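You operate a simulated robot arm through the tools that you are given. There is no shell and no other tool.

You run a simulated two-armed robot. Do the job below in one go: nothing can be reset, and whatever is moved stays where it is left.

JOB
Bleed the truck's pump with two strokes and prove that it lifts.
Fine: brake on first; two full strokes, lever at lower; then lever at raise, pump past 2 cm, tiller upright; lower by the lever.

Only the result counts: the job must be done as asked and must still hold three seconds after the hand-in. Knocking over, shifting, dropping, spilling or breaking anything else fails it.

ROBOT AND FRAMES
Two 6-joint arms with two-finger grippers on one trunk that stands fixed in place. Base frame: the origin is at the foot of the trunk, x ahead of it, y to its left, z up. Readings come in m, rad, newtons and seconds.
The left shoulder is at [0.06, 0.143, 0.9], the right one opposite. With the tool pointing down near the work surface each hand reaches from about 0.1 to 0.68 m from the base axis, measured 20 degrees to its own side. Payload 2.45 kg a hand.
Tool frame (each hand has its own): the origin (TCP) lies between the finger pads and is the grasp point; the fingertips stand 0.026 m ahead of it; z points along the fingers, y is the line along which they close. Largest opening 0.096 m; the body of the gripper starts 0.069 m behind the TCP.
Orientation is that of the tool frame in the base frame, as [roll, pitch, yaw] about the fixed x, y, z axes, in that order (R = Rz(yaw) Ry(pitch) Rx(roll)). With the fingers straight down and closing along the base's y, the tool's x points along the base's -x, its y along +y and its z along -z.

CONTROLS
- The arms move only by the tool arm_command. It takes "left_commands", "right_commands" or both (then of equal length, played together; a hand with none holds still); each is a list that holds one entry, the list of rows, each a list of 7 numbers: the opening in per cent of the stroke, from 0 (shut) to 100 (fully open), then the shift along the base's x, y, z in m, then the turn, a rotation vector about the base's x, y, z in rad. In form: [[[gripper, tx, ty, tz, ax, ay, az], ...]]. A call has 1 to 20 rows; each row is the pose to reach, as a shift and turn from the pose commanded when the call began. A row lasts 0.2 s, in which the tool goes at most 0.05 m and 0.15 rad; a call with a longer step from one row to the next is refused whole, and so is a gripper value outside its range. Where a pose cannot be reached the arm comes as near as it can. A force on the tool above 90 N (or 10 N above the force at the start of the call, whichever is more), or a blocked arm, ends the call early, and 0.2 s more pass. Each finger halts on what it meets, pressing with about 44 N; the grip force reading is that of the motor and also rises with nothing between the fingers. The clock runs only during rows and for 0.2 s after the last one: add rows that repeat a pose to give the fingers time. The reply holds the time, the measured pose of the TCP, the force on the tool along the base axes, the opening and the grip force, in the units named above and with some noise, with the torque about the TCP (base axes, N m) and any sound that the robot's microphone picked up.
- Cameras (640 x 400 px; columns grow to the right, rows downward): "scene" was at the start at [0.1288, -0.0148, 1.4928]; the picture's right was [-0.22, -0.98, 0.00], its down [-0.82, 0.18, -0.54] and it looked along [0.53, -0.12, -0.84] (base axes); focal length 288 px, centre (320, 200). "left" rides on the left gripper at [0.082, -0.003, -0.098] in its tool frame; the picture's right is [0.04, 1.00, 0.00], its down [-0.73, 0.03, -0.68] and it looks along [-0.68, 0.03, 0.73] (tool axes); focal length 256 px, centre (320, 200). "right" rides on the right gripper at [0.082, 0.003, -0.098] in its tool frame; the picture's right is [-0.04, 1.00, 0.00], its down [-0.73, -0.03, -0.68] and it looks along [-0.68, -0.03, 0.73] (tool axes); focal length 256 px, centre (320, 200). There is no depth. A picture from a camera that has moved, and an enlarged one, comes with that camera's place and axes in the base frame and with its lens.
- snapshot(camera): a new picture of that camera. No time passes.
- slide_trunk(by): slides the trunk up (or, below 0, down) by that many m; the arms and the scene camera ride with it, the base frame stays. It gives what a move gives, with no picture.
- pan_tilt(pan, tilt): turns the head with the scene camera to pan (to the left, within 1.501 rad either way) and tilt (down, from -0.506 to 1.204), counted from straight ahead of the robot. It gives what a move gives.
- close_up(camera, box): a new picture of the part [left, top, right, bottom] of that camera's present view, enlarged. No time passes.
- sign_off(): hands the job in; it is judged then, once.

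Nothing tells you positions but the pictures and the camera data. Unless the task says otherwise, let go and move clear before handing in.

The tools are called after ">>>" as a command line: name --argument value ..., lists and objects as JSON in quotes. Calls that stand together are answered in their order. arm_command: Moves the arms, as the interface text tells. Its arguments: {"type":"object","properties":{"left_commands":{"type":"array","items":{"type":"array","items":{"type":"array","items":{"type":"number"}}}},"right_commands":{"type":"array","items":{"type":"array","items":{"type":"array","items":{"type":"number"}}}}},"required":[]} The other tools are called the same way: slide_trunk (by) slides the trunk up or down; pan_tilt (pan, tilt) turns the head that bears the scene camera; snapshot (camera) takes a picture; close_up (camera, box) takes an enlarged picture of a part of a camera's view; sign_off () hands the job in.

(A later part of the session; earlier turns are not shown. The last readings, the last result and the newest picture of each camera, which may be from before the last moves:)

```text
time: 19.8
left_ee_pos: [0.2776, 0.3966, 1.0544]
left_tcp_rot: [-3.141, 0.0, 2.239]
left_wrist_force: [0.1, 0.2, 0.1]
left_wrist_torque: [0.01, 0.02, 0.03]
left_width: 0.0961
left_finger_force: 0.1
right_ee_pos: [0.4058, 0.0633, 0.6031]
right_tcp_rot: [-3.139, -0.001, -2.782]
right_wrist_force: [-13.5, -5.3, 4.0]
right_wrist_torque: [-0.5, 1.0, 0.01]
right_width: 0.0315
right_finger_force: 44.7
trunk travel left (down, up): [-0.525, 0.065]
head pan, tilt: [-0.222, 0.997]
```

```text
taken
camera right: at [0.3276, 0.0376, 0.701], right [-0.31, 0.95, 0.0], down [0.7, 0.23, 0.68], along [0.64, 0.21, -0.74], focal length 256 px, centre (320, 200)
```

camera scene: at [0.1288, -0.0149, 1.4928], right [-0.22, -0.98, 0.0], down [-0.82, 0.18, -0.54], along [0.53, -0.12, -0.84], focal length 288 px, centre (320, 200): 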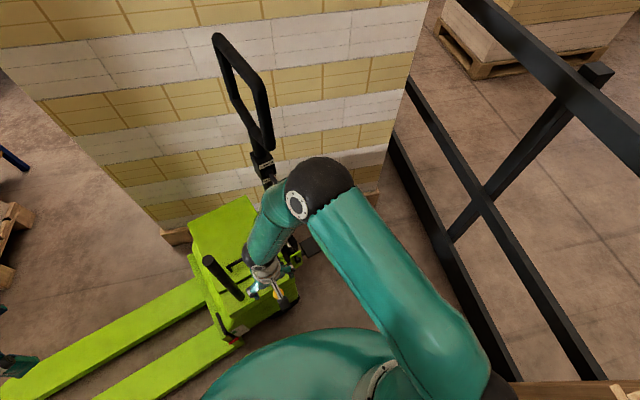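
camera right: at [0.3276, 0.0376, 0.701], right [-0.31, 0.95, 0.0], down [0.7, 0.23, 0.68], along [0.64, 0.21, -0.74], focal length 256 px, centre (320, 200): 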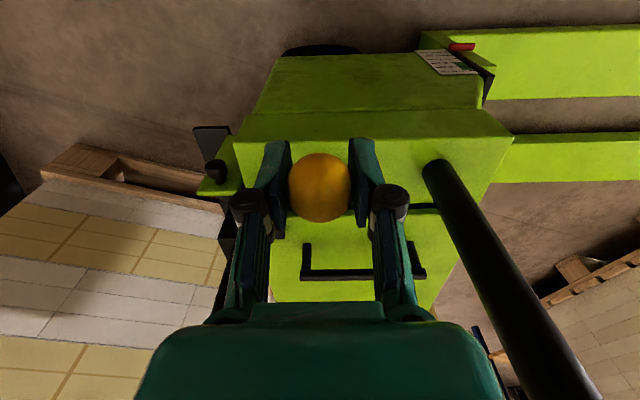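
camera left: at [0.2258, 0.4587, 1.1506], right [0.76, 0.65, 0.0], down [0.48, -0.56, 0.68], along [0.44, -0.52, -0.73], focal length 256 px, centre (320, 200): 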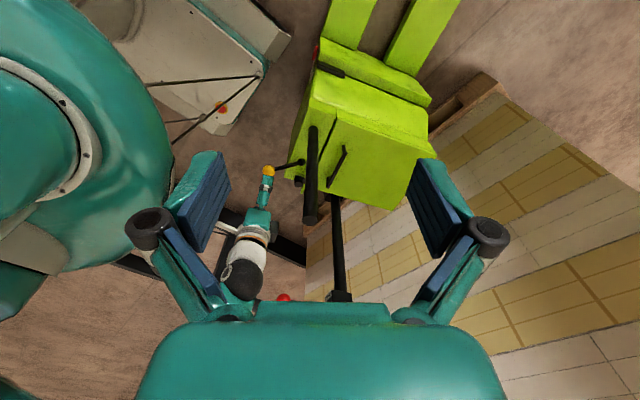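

The lever follows with modest resistance. I'll continue along the arc toward vertical.

>>> arm_command --right_commands '[[[0, 0.009, 0.003, 0.006, 0, 0, 0], [0, 0.0179, 0.0062, 0.0109, 0, 0, 0], [0, 0.0276, 0.0095, 0.0152, 0, 0, 0], [0, 0.0371, 0.0129, 0.0183, 0, 0, 0], [0, 0.0471, 0.0163, 0.0207, 0, 0, 0], [0, 0.0574, 0.0199, 0.0221, 0, 0, 0], [0, 0.0574, 0.0199, 0.0221, 0, 0, 0]]]'

>>> snapshot --camera "right"

>>> snapshot --camera "scene"

>>> snapshot --camera "left"

```text
time: 21.4
left_ee_pos: [0.2768, 0.3974, 1.0536]
left_tcp_rot: [-3.142, -0.001, 2.241]
left_wrist_force: [1.2, 0.0, -0.5]
left_wrist_torque: [-0.01, 0.02, 0.0]
left_width: 0.0958
left_finger_force: 0.0
right_ee_pos: [0.4628, 0.0845, 0.6243]
right_tcp_rot: [3.142, 0.0, -2.783]
right_wrist_force: [-10.1, -3.6, 9.7]
right_wrist_torque: [-0.42, 1.17, 0.03]
right_width: 0.0317
right_finger_force: 45.3
trunk travel left (down, up): [-0.525, 0.065]
head pan, tilt: [-0.222, 0.997]
```

```text
taken
camera right: at [0.3847, 0.0582, 0.7229], right [-0.31, 0.95, 0.0], down [0.7, 0.23, 0.68], along [0.65, 0.21, -0.73], focal length 256 px, centre (320, 200)
```

right: 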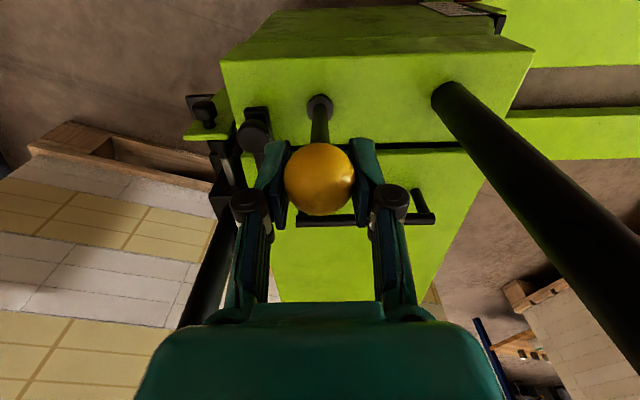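

```text
taken
camera scene: at [0.1271, -0.0151, 1.4931], right [-0.22, -0.98, 0.0], down [-0.82, 0.18, -0.54], along [0.53, -0.12, -0.84], focal length 288 px, centre (320, 200)
```

scene: 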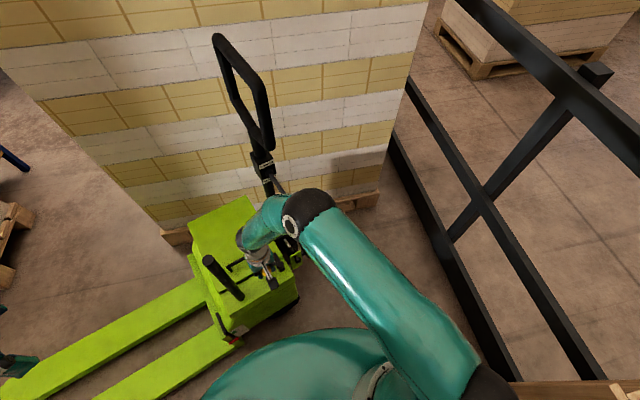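

```text
taken
camera left: at [0.2246, 0.4586, 1.1511], right [0.76, 0.65, 0.0], down [0.48, -0.56, 0.68], along [0.44, -0.52, -0.73], focal length 256 px, centre (320, 200)
```

left: 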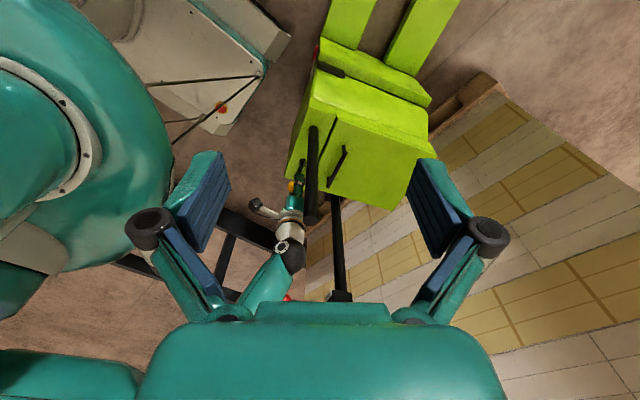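

The lever is near vertical with a steady ~13 N drag. I'll carry on past vertical in moderate steps.

>>> arm_command --right_commands '[[[0, 0.0103, 0.0036, 0.0005, 0, 0, 0], [0, 0.0206, 0.0072, 0.0, 0, 0, 0], [0, 0.0308, 0.0107, -0.0015, 0, 0, 0], [0, 0.0409, 0.0142, -0.0038, 0, 0, 0], [0, 0.0508, 0.0176, -0.0072, 0, 0, 0], [0, 0.0602, 0.0209, -0.0112, 0, 0, 0], [0, 0.0602, 0.0209, -0.0112, 0, 0, 0]]]'

>>> snapshot --camera "right"

>>> snapshot --camera "scene"

>>> snapshot --camera "left"

```text
time: 23.0
left_ee_pos: [0.2796, 0.398, 1.0534]
left_tcp_rot: [-3.141, -0.001, 2.241]
left_wrist_force: [-0.5, -0.7, 0.1]
left_wrist_torque: [0.0, -0.04, -0.02]
left_width: 0.0957
left_finger_force: 0.1
right_ee_pos: [0.5259, 0.1028, 0.613]
right_tcp_rot: [-3.141, 0.0, -2.783]
right_wrist_force: [-0.7, -0.4, 0.0]
right_wrist_torque: [0.0, -0.02, 0.0]
right_width: 0.0
right_finger_force: 28.3
trunk travel left (down, up): [-0.525, 0.065]
head pan, tilt: [-0.222, 0.997]
```

```text
taken
camera right: at [0.4466, 0.0777, 0.711], right [-0.31, 0.95, 0.0], down [0.7, 0.23, 0.68], along [0.65, 0.21, -0.73], focal length 256 px, centre (320, 200)
```

right: 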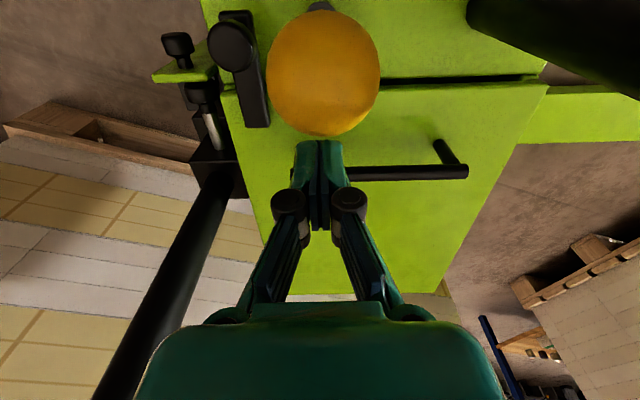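

```text
taken
camera scene: at [0.1284, -0.0146, 1.493], right [-0.22, -0.98, 0.0], down [-0.82, 0.18, -0.54], along [0.53, -0.12, -0.84], focal length 288 px, centre (320, 200)
```

scene: 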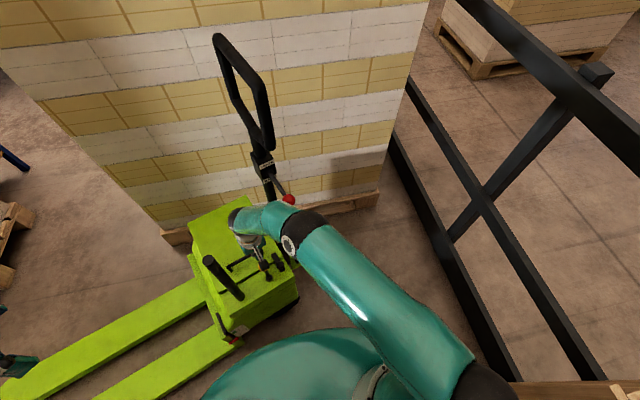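

```text
taken
camera left: at [0.2254, 0.459, 1.1508], right [0.76, 0.65, 0.0], down [0.48, -0.56, 0.68], along [0.44, -0.52, -0.73], focal length 256 px, centre (320, 200)
```

left: 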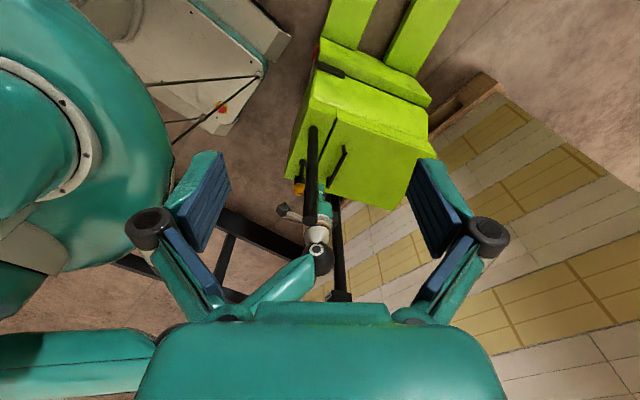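

The lever came to a stop about upright and my fingers slid off; the knob stays vertical at around (0.473,0.087,0.62). I'll back the hand off over the knob and look again.

>>> arm_command --right_commands '[[[0, 0, 0, 0.03, 0, 0, 0], [0, 0, 0, 0.06, 0, 0, 0], [0, -0.01, 0, 0.08, 0, 0, 0], [0, -0.05, -0.015, 0.085, 0, 0, 0], [0, -0.09, -0.03, 0.085, 0, 0, 0], [30, -0.13, -0.05, 0.085, 0, 0, 0], [60, -0.17, -0.07, 0.085, 0, 0, 0], [100, -0.19, -0.11, 0.085, 0, 0, 0], [100, -0.19, -0.15, 0.085, 0, 0, 0], [100, -0.19, -0.19, 0.085, 0, 0, 0]]]'

>>> snapshot --camera "right"

>>> snapshot --camera "scene"

>>> close_up --camera "scene" --box '[190, 220, 330, 350]'

```text
time: 25.2
left_ee_pos: [0.279, 0.3968, 1.0532]
left_tcp_rot: [3.141, -0.001, 2.24]
left_wrist_force: [0.5, 0.4, 0.2]
left_wrist_torque: [0.03, 0.0, 0.02]
left_width: 0.096
left_finger_force: 0.0
right_ee_pos: [0.333, -0.0869, 0.6966]
right_tcp_rot: [3.139, 0.0, -2.784]
right_wrist_force: [0.2, 0.0, 0.4]
right_wrist_torque: [0.01, 0.01, -0.02]
right_width: 0.0963
right_finger_force: 0.1
trunk travel left (down, up): [-0.525, 0.065]
head pan, tilt: [-0.222, 0.997]
```

```text
taken
camera right: at [0.2558, -0.1128, 0.7958], right [-0.31, 0.95, 0.0], down [0.7, 0.23, 0.68], along [0.64, 0.21, -0.73], focal length 256 px, centre (320, 200)
```

right: 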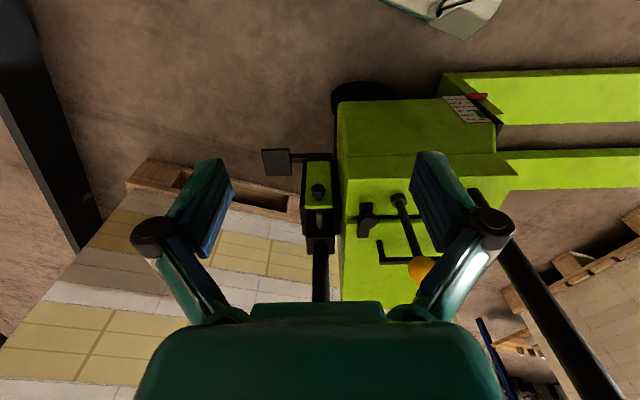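

```text
taken
camera scene: at [0.1288, -0.0158, 1.4928], right [-0.22, -0.98, 0.0], down [-0.82, 0.19, -0.54], along [0.53, -0.12, -0.84], focal length 288 px, centre (320, 200)
```

scene: 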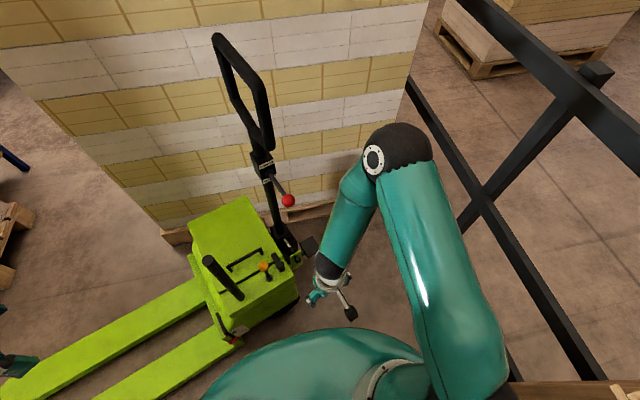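

```text
3.08 times, centred on (260, 285) of scene
camera zoom: at [0.1288, -0.0158, 1.4928], right [-0.22, -0.98, 0.0], down [-0.82, 0.19, -0.54], along [0.53, -0.12, -0.84], focal length 885 px, centre (505, -62)
```

zoom: 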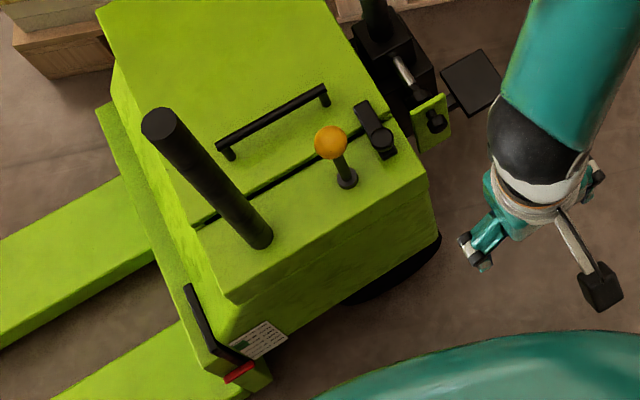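

The yellow lever now holds upright with the gauge still at 0. Before relying on it as the brake, I want to check whether the pedal is a latching brake or a springy foot release, so I'll move the right hand to the side and lower the trunk.

>>> arm_command --right_commands '[[[60, 0, -0.03, 0.03, 0, 0, 0.1], [20, 0.01, -0.06, 0.06, 0, 0, 0.2], [0, 0.02, -0.1, 0.09, 0, 0, 0.283], [0, 0.03, -0.14, 0.12, 0, 0, 0.283], [0, 0.04, -0.18, 0.14, 0, 0, 0.283], [0, 0.05, -0.22, 0.16, 0, 0, 0.283], [0, 0.06, -0.25, 0.19, 0, 0, 0.283], [0, 0.06, -0.27, 0.22, 0, 0, 0.283], [0, 0.06, -0.27, 0.25, 0, 0, 0.283], [0, 0.06, -0.27, 0.25, 0, 0, 0.283]]]' --left_commands '[[[100, 0, 0, 0.03, 0, 0, 0], [100, 0, 0, 0.06, 0, 0, 0], [100, 0, 0, 0.09, 0, 0, 0], [100, 0, 0, 0.12, 0, 0, 0], [100, 0, 0, 0.15, 0, 0, 0], [100, 0, 0, 0.15, 0, 0, 0], [100, 0, 0, 0.15, 0, 0, 0], [100, 0, 0, 0.15, 0, 0, 0], [100, 0, 0, 0.15, 0, 0, 0], [100, 0, 0, 0.15, 0, 0, 0]]]'

>>> slide_trunk --by -0.5

>>> snapshot --camera "right"

>>> snapshot --camera "scene"

```text
refused: row 3 steps farther than a row can; nothing moved
```

```text
refused: -0.5 is not a number from -0.4 to 0.4
```

```text
taken
camera right: at [0.2558, -0.1128, 0.7958], right [-0.31, 0.95, 0.0], down [0.7, 0.23, 0.68], along [0.64, 0.21, -0.73], focal length 256 px, centre (320, 200)
```

right: 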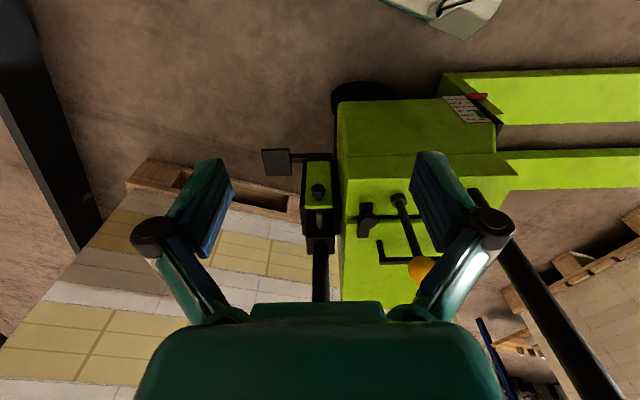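

```text
taken
camera scene: at [0.1288, -0.0158, 1.4928], right [-0.22, -0.98, 0.0], down [-0.82, 0.19, -0.54], along [0.53, -0.12, -0.84], focal length 288 px, centre (320, 200)
```

scene: 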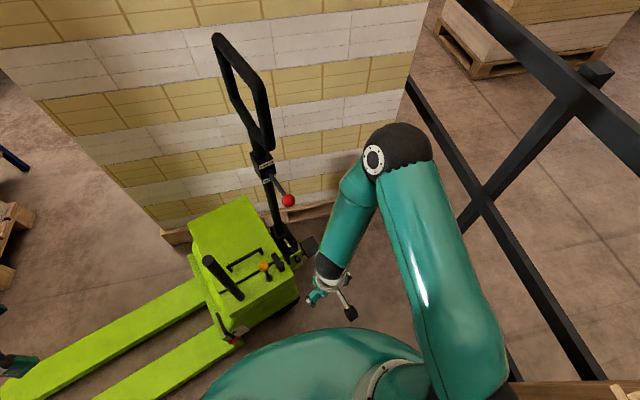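

Both commands were refused, so nothing moved. I'll use smaller steps and split the trunk slide.

>>> arm_command --right_commands '[[[60, 0, -0.03, 0.03, 0, 0, 0.1], [20, 0.01, -0.06, 0.06, 0, 0, 0.2], [0, 0.02, -0.09, 0.09, 0, 0, 0.283], [0, 0.03, -0.12, 0.12, 0, 0, 0.283], [0, 0.04, -0.15, 0.15, 0, 0, 0.283], [0, 0.05, -0.18, 0.18, 0, 0, 0.283], [0, 0.06, -0.21, 0.21, 0, 0, 0.283], [0, 0.06, -0.24, 0.24, 0, 0, 0.283], [0, 0.06, -0.27, 0.25, 0, 0, 0.283], [0, 0.06, -0.27, 0.25, 0, 0, 0.283]]]' --left_commands '[[[100, 0, 0, 0.03, 0, 0, 0], [100, 0, 0, 0.06, 0, 0, 0], [100, 0, 0, 0.09, 0, 0, 0], [100, 0, 0, 0.12, 0, 0, 0], [100, 0, 0, 0.15, 0, 0, 0], [100, 0, 0, 0.15, 0, 0, 0], [100, 0, 0, 0.15, 0, 0, 0], [100, 0, 0, 0.15, 0, 0, 0], [100, 0, 0, 0.15, 0, 0, 0], [100, 0, 0, 0.15, 0, 0, 0]]]'

>>> slide_trunk --by -0.35

>>> snapshot --camera "right"

>>> snapshot --camera "scene"

>>> snapshot --camera "left"

```text
time: 27.4
left_ee_pos: [0.2788, 0.3981, 1.2027]
left_tcp_rot: [-3.139, 0.001, 2.242]
left_wrist_force: [0.4, 0.1, 0.0]
left_wrist_torque: [0.05, 0.03, -0.02]
left_width: 0.096
left_finger_force: 0.0
right_ee_pos: [0.3936, -0.3559, 0.9491]
right_tcp_rot: [-3.141, 0.0, -2.499]
right_wrist_force: [-1.0, -0.9, -0.3]
right_wrist_torque: [0.03, -0.01, -0.02]
right_width: 0.0002
right_finger_force: 28.6
trunk travel left (down, up): [-0.525, 0.065]
head pan, tilt: [-0.222, 0.997]
```

```text
time: 30.8
left_ee_pos: [0.2788, 0.3965, 0.855]
left_tcp_rot: [3.141, 0.0, 2.241]
left_wrist_force: [-0.7, 0.0, -1.1]
left_wrist_torque: [-0.02, 0.0, 0.01]
left_width: 0.096
left_finger_force: 0.1
right_ee_pos: [0.3939, -0.3553, 0.597]
right_tcp_rot: [-3.141, 0.0, -2.5]
right_wrist_force: [0.2, 0.1, 0.8]
right_wrist_torque: [-0.01, 0.0, 0.01]
right_width: 0.0
right_finger_force: 28.4
trunk travel left (down, up): [-0.175, 0.415]
head pan, tilt: [-0.222, 0.997]
```

```text
taken
camera right: at [0.3255, -0.402, 0.6963], right [-0.57, 0.82, 0.0], down [0.61, 0.42, 0.68], along [0.56, 0.38, -0.73], focal length 256 px, centre (320, 200)
```

right: 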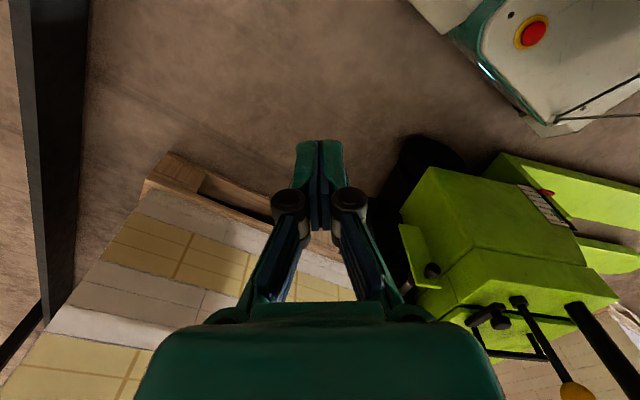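

```text
taken
camera scene: at [0.1285, -0.0148, 1.1429], right [-0.22, -0.98, 0.0], down [-0.82, 0.18, -0.54], along [0.53, -0.12, -0.84], focal length 288 px, centre (320, 200)
```

scene: 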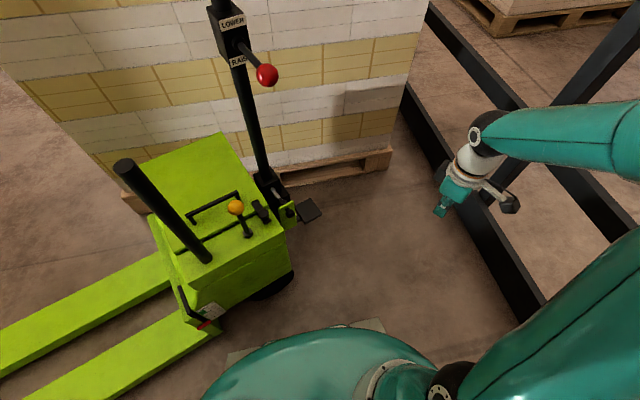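

```text
taken
camera left: at [0.2246, 0.4588, 0.9522], right [0.76, 0.65, 0.0], down [0.48, -0.56, 0.68], along [0.44, -0.52, -0.73], focal length 256 px, centre (320, 200)
```

left: 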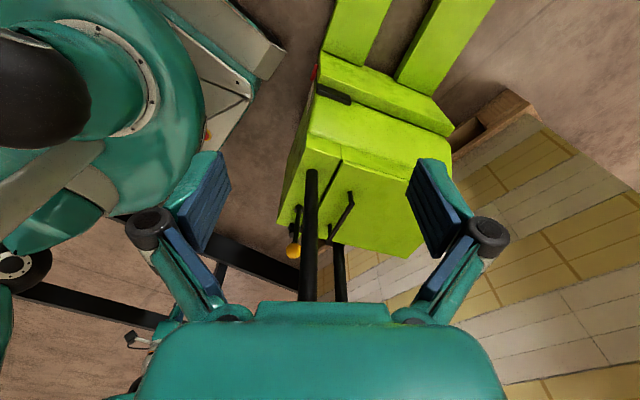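

The pedal is at about (0.69,-0.10,0.2). I'll lower further, tilt the closed right hand forward and approach from the open front side.

>>> slide_trunk --by -0.15

>>> arm_command --right_commands '[[[0, 0.02, 0.015, 0, 0.08, -0.107, 0], [0, 0.04, 0.03, 0, 0.16, -0.213, 0], [0, 0.06, 0.045, 0, 0.24, -0.32, 0], [0, 0.08, 0.06, 0, 0.32, -0.427, 0], [0, 0.1, 0.075, -0.01, 0.4, -0.533, 0], [0, 0.12, 0.09, -0.02, 0.48, -0.64, 0], [0, 0.14, 0.105, -0.03, 0.48, -0.64, 0], [0, 0.16, 0.12, -0.04, 0.48, -0.64, 0], [0, 0.18, 0.135, -0.05, 0.48, -0.64, 0], [0, 0.18, 0.135, -0.05, 0.48, -0.64, 0]]]'

>>> snapshot --camera "right"

>>> snapshot --camera "scene"

```text
time: 32.6
left_ee_pos: [0.278, 0.3971, 0.7053]
left_tcp_rot: [-3.141, 0.001, 2.242]
left_wrist_force: [-0.1, -0.3, -0.2]
left_wrist_torque: [-0.04, 0.0, 0.02]
left_width: 0.0961
left_finger_force: 0.1
right_ee_pos: [0.395, -0.3557, 0.4476]
right_tcp_rot: [-3.141, 0.001, -2.501]
right_wrist_force: [-0.6, 0.0, 0.4]
right_wrist_torque: [-0.02, -0.02, -0.01]
right_width: 0.0
right_finger_force: 29.1
trunk travel left (down, up): [-0.025, 0.565]
head pan, tilt: [-0.222, 0.997]
```

```text
time: 34.8
left_ee_pos: [0.2782, 0.3987, 0.7045]
left_tcp_rot: [-3.139, 0.0, 2.242]
left_wrist_force: [-0.3, -0.2, 0.6]
left_wrist_torque: [0.03, -0.01, 0.0]
left_width: 0.0959
left_finger_force: 0.1
right_ee_pos: [0.5732, -0.2193, 0.3976]
right_tcp_rot: [3.14, 0.801, -2.499]
right_wrist_force: [-0.4, 0.4, -0.6]
right_wrist_torque: [0.01, 0.03, 0.02]
right_width: 0.0
right_finger_force: 28.7
trunk travel left (down, up): [-0.025, 0.565]
head pan, tilt: [-0.222, 0.997]
```

```text
taken
camera right: at [0.4684, -0.2931, 0.4071], right [-0.58, 0.82, 0.03], down [0.04, -0.01, 1.0], along [0.82, 0.58, -0.03], focal length 256 px, centre (320, 200)
```

right: 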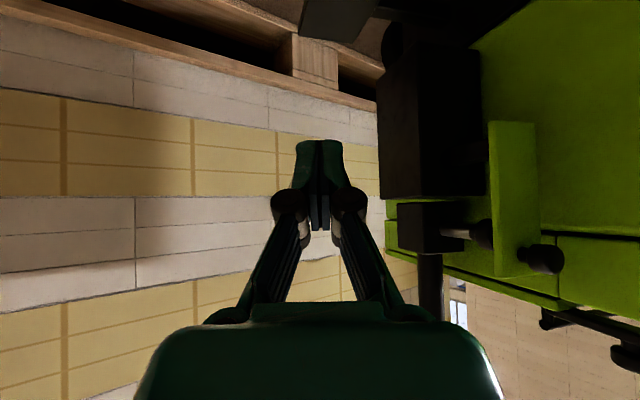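

```text
taken
camera scene: at [0.1286, -0.0148, 0.9928], right [-0.22, -0.98, 0.0], down [-0.82, 0.18, -0.54], along [0.53, -0.12, -0.84], focal length 288 px, centre (320, 200)
```

scene: 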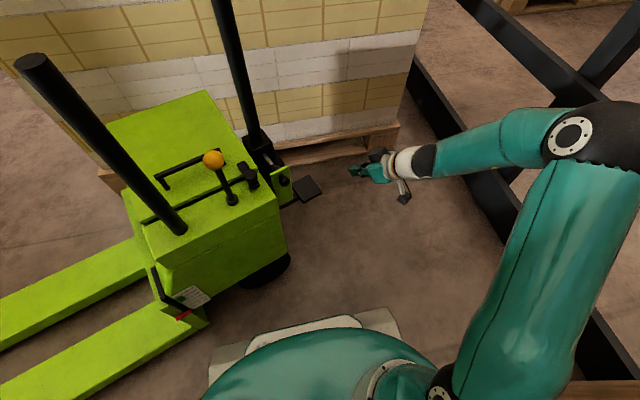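

The hand is clear and tilted; the pedal centre is about (0.69,-0.10,0.19). I'll move over it and then press down in small steps.

>>> arm_command --right_commands '[[[0, 0.025, 0.025, -0.03, 0, 0, 0], [0, 0.05, 0.05, -0.06, 0, 0, 0], [0, 0.075, 0.075, -0.09, 0, 0, 0], [0, 0.1, 0.103, -0.115, 0, 0, 0], [0, 0.1, 0.103, -0.115, 0, 0, 0]]]'

>>> snapshot --camera "scene"

>>> close_up --camera "scene" --box '[260, 130, 380, 220]'

>>> snapshot --camera "right"

```text
time: 36.0
left_ee_pos: [0.2778, 0.3968, 0.7038]
left_tcp_rot: [-3.14, 0.0, 2.241]
left_wrist_force: [0.1, 0.8, 0.1]
left_wrist_torque: [0.02, -0.02, 0.0]
left_width: 0.0958
left_finger_force: 0.0
right_ee_pos: [0.6755, -0.1161, 0.2834]
right_tcp_rot: [3.139, 0.799, -2.502]
right_wrist_force: [0.2, 0.2, -0.7]
right_wrist_torque: [-0.01, -0.04, 0.02]
right_width: 0.0
right_finger_force: 28.4
trunk travel left (down, up): [-0.025, 0.565]
head pan, tilt: [-0.222, 0.997]
```

```text
taken
camera scene: at [0.1287, -0.0148, 0.9928], right [-0.22, -0.98, 0.0], down [-0.82, 0.18, -0.54], along [0.53, -0.12, -0.84], focal length 288 px, centre (320, 200)
```

scene: 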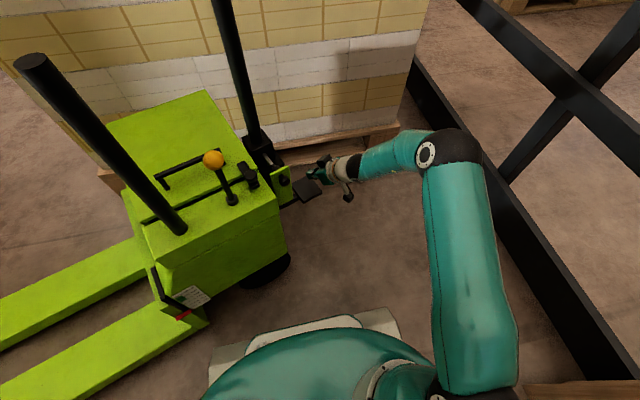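

```text
4.44 times, centred on (320, 175) of scene
camera zoom: at [0.1287, -0.0148, 0.9928], right [-0.22, -0.98, 0.0], down [-0.82, 0.18, -0.54], along [0.53, -0.12, -0.84], focal length 1279 px, centre (320, 311)
```

zoom: 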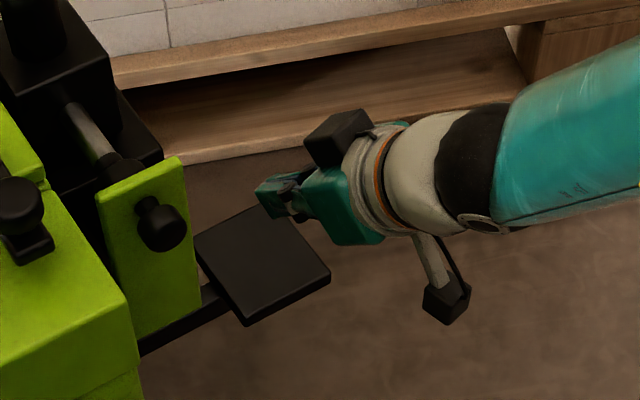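

```text
taken
camera right: at [0.5709, -0.1911, 0.2932], right [-0.58, 0.82, 0.03], down [0.04, -0.01, 1.0], along [0.82, 0.58, -0.03], focal length 256 px, centre (320, 200)
```

right: 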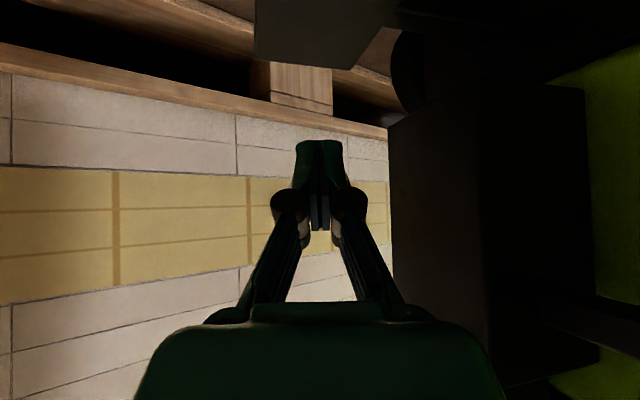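

The fingertips are right above the pedal. Now I press gently down.

>>> arm_command --right_commands '[[[0, 0, 0, -0.03, 0, 0, 0], [0, 0, 0, -0.05, 0, 0, 0], [0, 0, 0, -0.06, 0, 0, 0], [0, 0, 0, -0.07, 0, 0, 0], [0, 0, 0, -0.08, 0, 0, 0], [0, 0, 0, -0.085, 0, 0, 0]]]'

>>> close_up --camera "scene" --box '[260, 130, 380, 220]'

```text
time: 37.4
left_ee_pos: [0.2768, 0.397, 0.7047]
left_tcp_rot: [-3.14, 0.0, 2.241]
left_wrist_force: [0.1, 0.0, -0.2]
left_wrist_torque: [0.01, 0.0, -0.03]
left_width: 0.0959
left_finger_force: 0.1
right_ee_pos: [0.6743, -0.1171, 0.1994]
right_tcp_rot: [-3.141, 0.803, -2.499]
right_wrist_force: [2.0, -0.3, 3.2]
right_wrist_torque: [0.01, -0.08, -0.04]
right_width: 0.0062
right_finger_force: 29.2
trunk travel left (down, up): [-0.025, 0.565]
head pan, tilt: [-0.222, 0.997]
```

```text
4.44 times, centred on (320, 175) of scene
camera zoom: at [0.1284, -0.0147, 0.9929], right [-0.22, -0.98, 0.0], down [-0.82, 0.18, -0.54], along [0.53, -0.12, -0.84], focal length 1279 px, centre (320, 311)
```

zoom: 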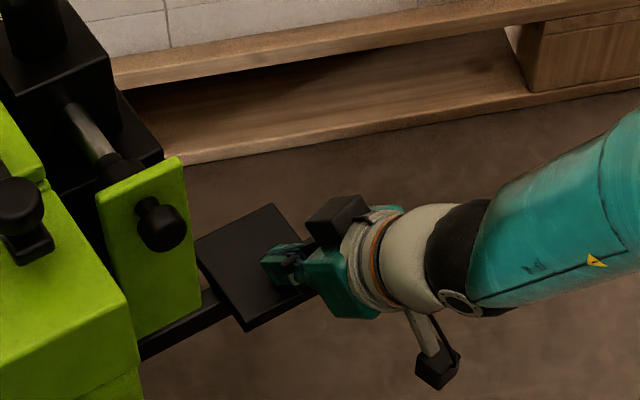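

First contact with the pedal (about 3 N). I'll press a bit further.

>>> arm_command --right_commands '[[[0, 0, 0, -0.008, 0, 0, 0], [0, 0, 0, -0.016, 0, 0, 0], [0, 0, 0, -0.024, 0, 0, 0], [0, 0, 0, -0.03, 0, 0, 0]]]'

>>> close_up --camera "scene" --box '[260, 130, 380, 220]'

```text
time: 38.4
left_ee_pos: [0.2732, 0.3981, 0.7075]
left_tcp_rot: [3.139, 0.006, 2.241]
left_wrist_force: [-0.1, 0.0, -0.1]
left_wrist_torque: [-0.02, 0.03, 0.0]
left_width: 0.0959
left_finger_force: 0.1
right_ee_pos: [0.6775, -0.1166, 0.1837]
right_tcp_rot: [-3.126, 0.824, -2.486]
right_wrist_force: [-30.0, -1.2, 71.3]
right_wrist_torque: [0.43, 0.21, 0.18]
right_width: 0.0059
right_finger_force: 28.4
trunk travel left (down, up): [-0.025, 0.565]
head pan, tilt: [-0.222, 0.997]
heard: click
```

```text
4.44 times, centred on (320, 175) of scene
camera zoom: at [0.1222, -0.0139, 0.9948], right [-0.22, -0.98, 0.0], down [-0.82, 0.18, -0.55], along [0.53, -0.12, -0.84], focal length 1279 px, centre (320, 311)
```

zoom: 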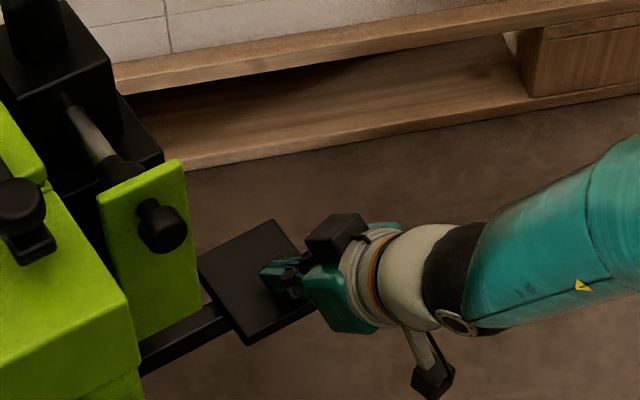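

A click was heard as the pedal hit bottom. I'll lift off and see whether it stays down.

>>> arm_command --right_commands '[[[0, 0, 0, 0.02, 0, 0, 0], [0, 0, 0, 0.05, 0, 0, 0], [0, -0.01, -0.01, 0.09, 0, 0, 0], [0, -0.04, -0.03, 0.11, 0, 0, 0], [0, -0.07, -0.06, 0.13, 0, 0, 0], [0, -0.1, -0.09, 0.15, 0, 0, 0], [0, -0.1, -0.09, 0.15, 0, 0, 0]]]'

>>> close_up --camera "scene" --box '[260, 130, 380, 220]'

>>> snapshot --camera "right"

```text
time: 40.0
left_ee_pos: [0.277, 0.3968, 0.7034]
left_tcp_rot: [-3.14, 0.001, 2.241]
left_wrist_force: [-0.1, -0.6, 1.0]
left_wrist_torque: [-0.03, -0.01, -0.02]
left_width: 0.0963
left_finger_force: 0.2
right_ee_pos: [0.5735, -0.2055, 0.318]
right_tcp_rot: [3.139, 0.8, -2.499]
right_wrist_force: [-0.8, -0.2, 0.0]
right_wrist_torque: [-0.01, -0.04, 0.0]
right_width: 0.0
right_finger_force: 28.4
trunk travel left (down, up): [-0.025, 0.565]
head pan, tilt: [-0.222, 0.997]
```

```text
4.44 times, centred on (320, 175) of scene
camera zoom: at [0.1285, -0.0147, 0.9928], right [-0.22, -0.98, 0.0], down [-0.82, 0.18, -0.54], along [0.53, -0.12, -0.84], focal length 1279 px, centre (320, 311)
```

zoom: 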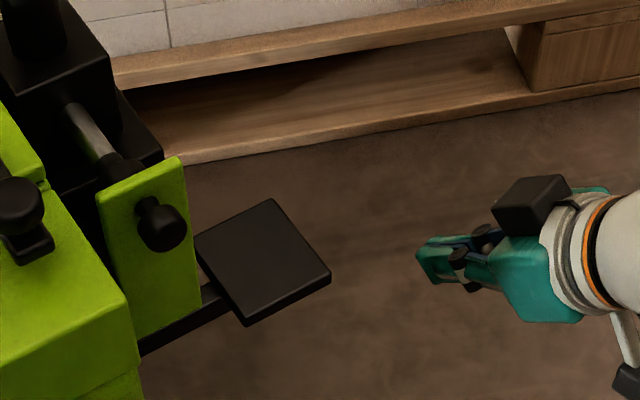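

```text
taken
camera right: at [0.4688, -0.2796, 0.3286], right [-0.58, 0.82, 0.03], down [0.04, -0.01, 1.0], along [0.82, 0.58, -0.03], focal length 256 px, centre (320, 200)
```

right: 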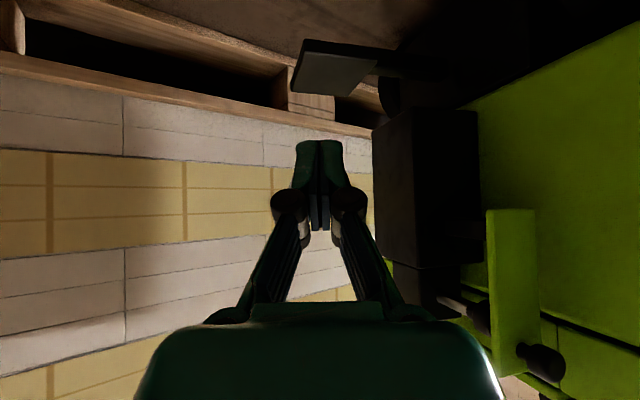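

The pedal springs back fully, with a click at the bottom, so I can't yet tell if it's a toggle brake or a foot release. I'll check whether the truck is braked with a very gentle push of closed fingers on its tiller-side face, watching the force.

>>> arm_command --right_commands '[[[0, -0.02, 0.02, 0.01, 0, 0, 0], [0, -0.04, 0.045, 0.02, 0, 0, 0], [0, -0.06, 0.075, 0.03, 0, 0, 0], [0, -0.08, 0.105, 0.03, 0, 0, 0], [0, -0.098, 0.135, 0.03, 0, 0, 0], [0, -0.098, 0.155, 0.03, 0, 0, 0], [0, -0.098, 0.155, 0.03, 0, 0, 0]]]'

>>> snapshot --camera "scene"

>>> close_up --camera "scene" --box '[220, 150, 340, 280]'

>>> snapshot --camera "right"

```text
time: 41.6
left_ee_pos: [0.2781, 0.397, 0.7038]
left_tcp_rot: [-3.138, 0.0, 2.241]
left_wrist_force: [0.1, -0.1, -0.1]
left_wrist_torque: [-0.02, 0.01, 0.01]
left_width: 0.0963
left_finger_force: 0.1
right_ee_pos: [0.5333, -0.1129, 0.4153]
right_tcp_rot: [3.109, 0.791, -2.507]
right_wrist_force: [-0.6, -0.4, 0.5]
right_wrist_torque: [-0.02, 0.01, 0.0]
right_width: 0.0
right_finger_force: 28.6
right hand out of reach, approached as far as the arm can: row 1, 2, 3, 4, 5, 6, 7
trunk travel left (down, up): [-0.025, 0.565]
head pan, tilt: [-0.222, 0.997]
```

```text
taken
camera scene: at [0.1286, -0.0148, 0.9928], right [-0.22, -0.98, 0.0], down [-0.82, 0.18, -0.54], along [0.53, -0.12, -0.84], focal length 288 px, centre (320, 200)
```

scene: 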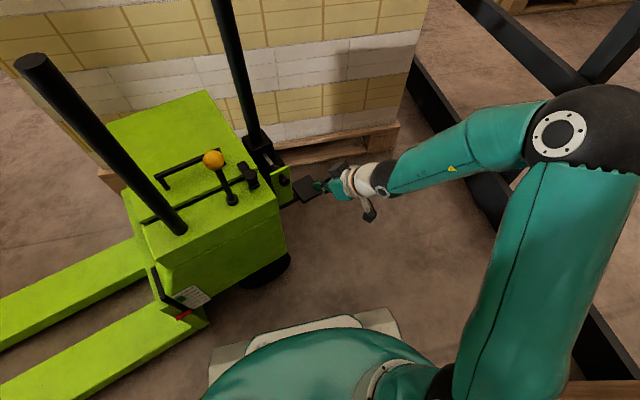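

```text
3.08 times, centred on (280, 215) of scene
camera zoom: at [0.1286, -0.0148, 0.9928], right [-0.22, -0.98, 0.0], down [-0.82, 0.18, -0.54], along [0.53, -0.12, -0.84], focal length 885 px, centre (443, 154)
```

zoom: 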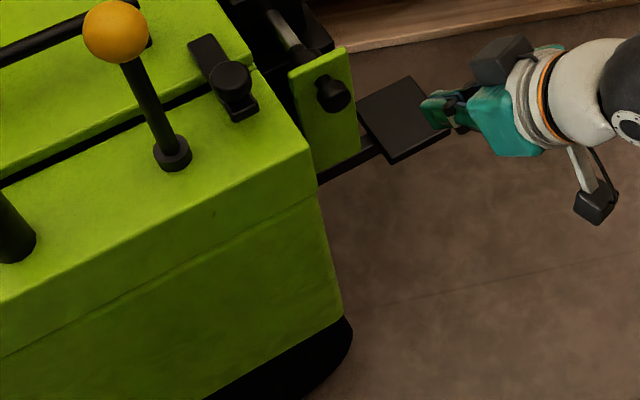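

```text
taken
camera right: at [0.4292, -0.1887, 0.4275], right [-0.59, 0.81, 0.05], down [0.06, -0.02, 1.0], along [0.81, 0.59, -0.04], focal length 256 px, centre (320, 200)
```

right: 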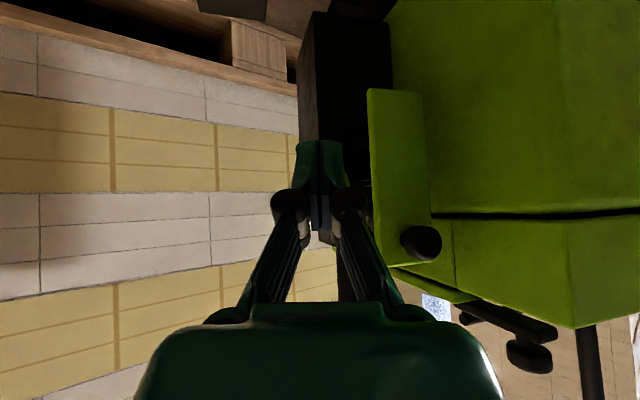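

The arm couldn't reach that pose with the tilted hand and stopped short, touching nothing. I'll back out, set the hand upright and use a higher trunk position.

>>> arm_command --right_commands '[[[0, 0.0, -0.03, 0, 0, 0, 0], [0, 0.02, -0.06, 0, 0, 0, 0], [0, 0.04, -0.09, -0.01, 0, 0, 0], [0, 0.06, -0.12, -0.02, 0, 0, 0], [0, 0.098, -0.145, -0.03, 0, 0, 0], [0, 0.098, -0.145, -0.03, 0, 0, 0]]]'

>>> arm_command --right_commands '[[[0, -0.02, -0.02, 0.02, -0.08, 0.107, 0], [0, -0.04, -0.04, 0.04, -0.16, 0.213, 0], [0, -0.06, -0.06, 0.06, -0.24, 0.32, 0], [0, -0.08, -0.08, 0.08, -0.32, 0.427, 0], [0, -0.1, -0.1, 0.1, -0.4, 0.533, 0], [0, -0.12, -0.12, 0.12, -0.48, 0.64, 0], [0, -0.12, -0.12, 0.12, -0.48, 0.64, 0]]]'

>>> slide_trunk --by 0.3

```text
time: 43.0
left_ee_pos: [0.2774, 0.3968, 0.7042]
left_tcp_rot: [-3.14, 0.0, 2.241]
left_wrist_force: [0.3, -0.3, -0.5]
left_wrist_torque: [0.0, -0.03, 0.0]
left_width: 0.0959
left_finger_force: 0.1
right_ee_pos: [0.631, -0.2608, 0.3856]
right_tcp_rot: [3.139, 0.801, -2.501]
right_wrist_force: [-0.3, 0.0, 0.1]
right_wrist_torque: [0.02, 0.0, 0.03]
right_width: 0.0
right_finger_force: 28.5
trunk travel left (down, up): [-0.025, 0.565]
head pan, tilt: [-0.222, 0.997]
```

```text
time: 44.6
left_ee_pos: [0.2775, 0.3969, 0.7041]
left_tcp_rot: [-3.14, 0.0, 2.242]
left_wrist_force: [-0.8, 0.1, 0.6]
left_wrist_torque: [-0.03, 0.02, 0.01]
left_width: 0.0958
left_finger_force: 0.0
right_ee_pos: [0.5093, -0.3795, 0.504]
right_tcp_rot: [3.141, -0.001, -2.498]
right_wrist_force: [0.8, 0.2, 0.1]
right_wrist_torque: [0.0, -0.02, 0.01]
right_width: 0.0
right_finger_force: 28.4
trunk travel left (down, up): [-0.025, 0.565]
head pan, tilt: [-0.222, 0.997]
```

```text
time: 47.6
left_ee_pos: [0.2766, 0.3973, 1.0038]
left_tcp_rot: [-3.14, -0.002, 2.241]
left_wrist_force: [0.0, -0.3, 0.1]
left_wrist_torque: [-0.03, -0.03, 0.01]
left_width: 0.0957
left_finger_force: 0.2
right_ee_pos: [0.5082, -0.3803, 0.8035]
right_tcp_rot: [3.142, -0.001, -2.499]
right_wrist_force: [-0.4, -0.2, -0.2]
right_wrist_torque: [-0.03, 0.0, 0.02]
right_width: 0.0
right_finger_force: 28.3
trunk travel left (down, up): [-0.325, 0.265]
head pan, tilt: [-0.222, 0.997]
```

The hand is clear. I'll now reorient: fingers tilted toward the truck's tiller-side face near the close corner, well clear of the pin's knob.

>>> arm_command --right_commands '[[[0, -0.01, 0.02, -0.03, 0, 0, -0.1], [0, -0.02, 0.04, -0.06, 0, 0, -0.2], [0, -0.03, 0.06, -0.09, 0, 0, -0.283], [0, -0.04, 0.08, -0.12, 0, 0, -0.283], [0, -0.05, 0.1, -0.15, 0, 0, -0.283], [0, -0.05, 0.12, -0.18, 0, 0, -0.283], [0, -0.05, 0.12, -0.18, 0, 0, -0.283]]]'

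>>> arm_command --right_commands '[[[0, 0, 0.0, -0.03, 0.14, 0.052, 0], [0, 0.01, 0.02, -0.06, 0.28, 0.105, 0], [0, 0.02, 0.05, -0.09, 0.42, 0.157, 0], [0, 0.025, 0.08, -0.12, 0.56, 0.21, 0], [0, 0.03, 0.11, -0.15, 0.56, 0.21, 0], [0, 0.03, 0.14, -0.17, 0.56, 0.21, 0], [0, 0.03, 0.17, -0.18, 0.56, 0.21, 0], [0, 0.03, 0.17, -0.18, 0.56, 0.21, 0]]]'

>>> snapshot --camera "scene"

>>> snapshot --camera "right"

```text
time: 49.2
left_ee_pos: [0.2784, 0.3965, 1.0043]
left_tcp_rot: [-3.141, 0.002, 2.24]
left_wrist_force: [-0.1, -0.4, 0.4]
left_wrist_torque: [0.01, 0.02, 0.02]
left_width: 0.0961
left_finger_force: 0.2
right_ee_pos: [0.4595, -0.2608, 0.6237]
right_tcp_rot: [3.14, -0.001, -2.781]
right_wrist_force: [-0.1, 0.2, -0.5]
right_wrist_torque: [0.0, -0.01, 0.02]
right_width: 0.0
right_finger_force: 28.1
trunk travel left (down, up): [-0.325, 0.265]
head pan, tilt: [-0.222, 0.997]
```

```text
time: 51.0
left_ee_pos: [0.2784, 0.3973, 1.0039]
left_tcp_rot: [-3.138, 0.0, 2.241]
left_wrist_force: [-0.5, 0.4, -0.2]
left_wrist_torque: [-0.03, 0.0, 0.03]
left_width: 0.096
left_finger_force: 0.1
right_ee_pos: [0.4886, -0.0893, 0.4446]
right_tcp_rot: [2.544, 0.0, -2.782]
right_wrist_force: [-1.3, -0.3, 0.0]
right_wrist_torque: [0.0, 0.02, 0.0]
right_width: 0.0001
right_finger_force: 28.7
trunk travel left (down, up): [-0.325, 0.265]
head pan, tilt: [-0.222, 0.997]
```

```text
taken
camera scene: at [0.1288, -0.0146, 1.2928], right [-0.22, -0.98, 0.0], down [-0.82, 0.18, -0.54], along [0.53, -0.12, -0.84], focal length 288 px, centre (320, 200)
```

scene: 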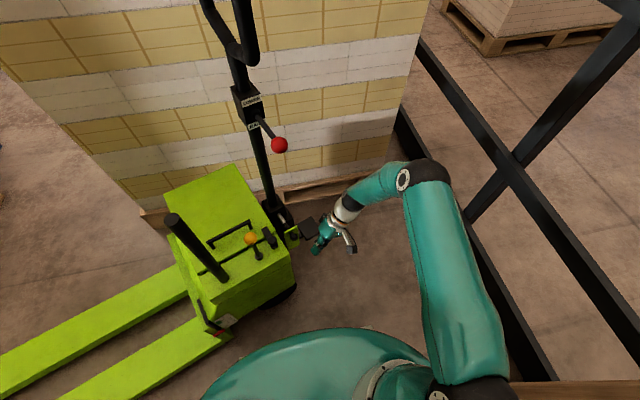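

```text
taken
camera right: at [0.4305, -0.1672, 0.5264], right [-0.25, 0.79, 0.56], down [0.83, -0.12, 0.54], along [0.5, 0.6, -0.62], focal length 256 px, centre (320, 200)
```

right: 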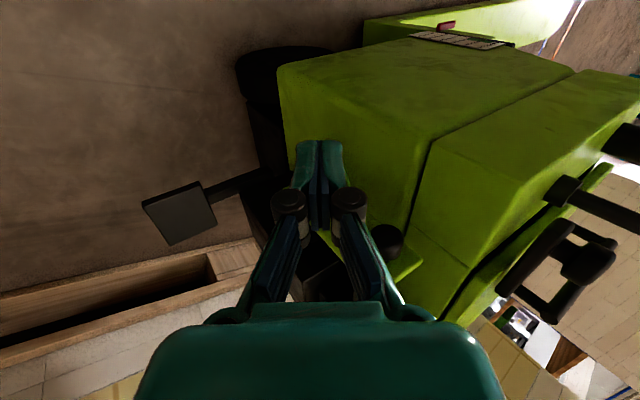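

Fingertips are about 8 cm from the face. I'll approach until contact and then press lightly.

>>> arm_command --right_commands '[[[0, 0.003, 0.03, 0, 0, 0, 0], [0, 0.005, 0.05, 0, 0, 0, 0], [0, 0.005, 0.062, 0, 0, 0, 0], [0, 0.005, 0.07, 0, 0, 0, 0], [0, 0.005, 0.076, 0, 0, 0, 0], [0, 0.005, 0.08, 0, 0, 0, 0]]]'

>>> snapshot --camera "right"

>>> close_up --camera "scene" --box '[230, 180, 350, 300]'

```text
time: 52.4
left_ee_pos: [0.2775, 0.3949, 1.0053]
left_tcp_rot: [-3.141, -0.001, 2.241]
left_wrist_force: [0.5, -1.1, -0.4]
left_wrist_torque: [0.02, -0.01, 0.01]
left_width: 0.0962
left_finger_force: 0.0
right_ee_pos: [0.495, -0.012, 0.4422]
right_tcp_rot: [2.544, 0.001, -2.784]
right_wrist_force: [-7.5, -47.4, 5.8]
right_wrist_torque: [-0.45, 0.1, 0.23]
right_width: 0.0
right_finger_force: 29.4
trunk travel left (down, up): [-0.325, 0.265]
head pan, tilt: [-0.222, 0.997]
```

```text
taken
camera right: at [0.4358, -0.0899, 0.5265], right [-0.25, 0.79, 0.56], down [0.83, -0.12, 0.55], along [0.5, 0.6, -0.62], focal length 256 px, centre (320, 200)
```

right: 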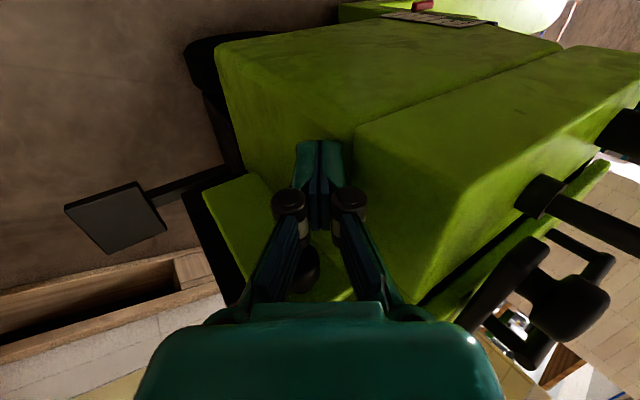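

```text
3.33 times, centred on (290, 240) of scene
camera zoom: at [0.1278, -0.0169, 1.293], right [-0.22, -0.98, 0.0], down [-0.82, 0.19, -0.54], along [0.53, -0.12, -0.84], focal length 959 px, centre (420, 67)
```

zoom: 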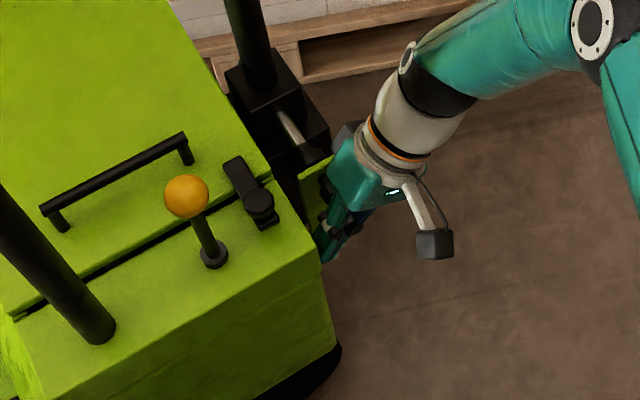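

With yellow upright and one pedal click, the truck resists ~47 N without rolling. To learn which control is the brake, I'll put the yellow lever back to its original lean and repeat the push.

>>> arm_command --right_commands '[[[0, 0, -0.03, 0, 0, 0, 0], [0, 0, -0.07, 0, 0, 0, 0], [0, 0, -0.11, 0.01, 0, 0, 0], [0, -0.01, -0.13, 0.04, -0.14, -0.052, 0], [0, -0.02, -0.13, 0.08, -0.28, -0.105, 0], [0, -0.03, -0.13, 0.12, -0.42, -0.157, 0], [0, -0.04, -0.13, 0.16, -0.56, -0.21, 0], [0, -0.06, -0.13, 0.2, -0.56, -0.21, 0], [0, -0.08, -0.13, 0.24, -0.56, -0.21, 0], [20, -0.1, -0.1, 0.27, -0.56, -0.21, 0], [50, -0.09, -0.06, 0.29, -0.56, -0.21, 0], [100, -0.07, -0.02, 0.3, -0.56, -0.21, 0], [100, -0.05, 0.025, 0.3, -0.56, -0.21, 0], [100, -0.03, 0.065, 0.3, -0.56, -0.21, 0], [100, -0.019, 0.1, 0.3, -0.56, -0.21, 0], [100, -0.019, 0.1, 0.3, -0.56, -0.21, 0]]]'

>>> snapshot --camera "right"

>>> snapshot --camera "scene"

```text
time: 55.8
left_ee_pos: [0.2772, 0.3979, 1.005]
left_tcp_rot: [-3.14, 0.001, 2.241]
left_wrist_force: [0.1, -1.0, 0.5]
left_wrist_torque: [0.01, 0.01, -0.02]
left_width: 0.0959
left_finger_force: 0.0
right_ee_pos: [0.4752, 0.091, 0.7437]
right_tcp_rot: [-3.141, 0.0, -2.783]
right_wrist_force: [-1.1, 1.2, -1.3]
right_wrist_torque: [0.0, 0.04, -0.01]
right_width: 0.0961
right_finger_force: 0.1
trunk travel left (down, up): [-0.325, 0.265]
head pan, tilt: [-0.222, 0.997]
```

```text
taken
camera right: at [0.3966, 0.0657, 0.8422], right [-0.31, 0.95, 0.0], down [0.7, 0.23, 0.68], along [0.64, 0.21, -0.73], focal length 256 px, centre (320, 200)
```

right: 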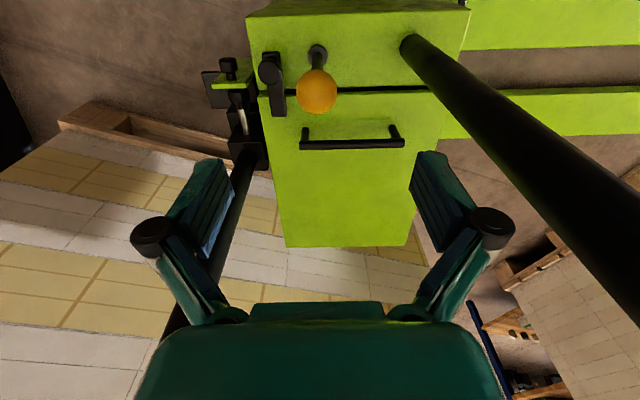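

```text
taken
camera scene: at [0.1286, -0.0146, 1.2928], right [-0.22, -0.98, 0.0], down [-0.82, 0.18, -0.54], along [0.53, -0.12, -0.84], focal length 288 px, centre (320, 200)
```

scene: 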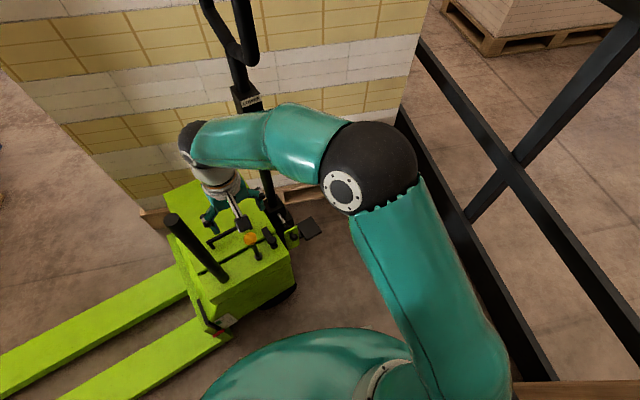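

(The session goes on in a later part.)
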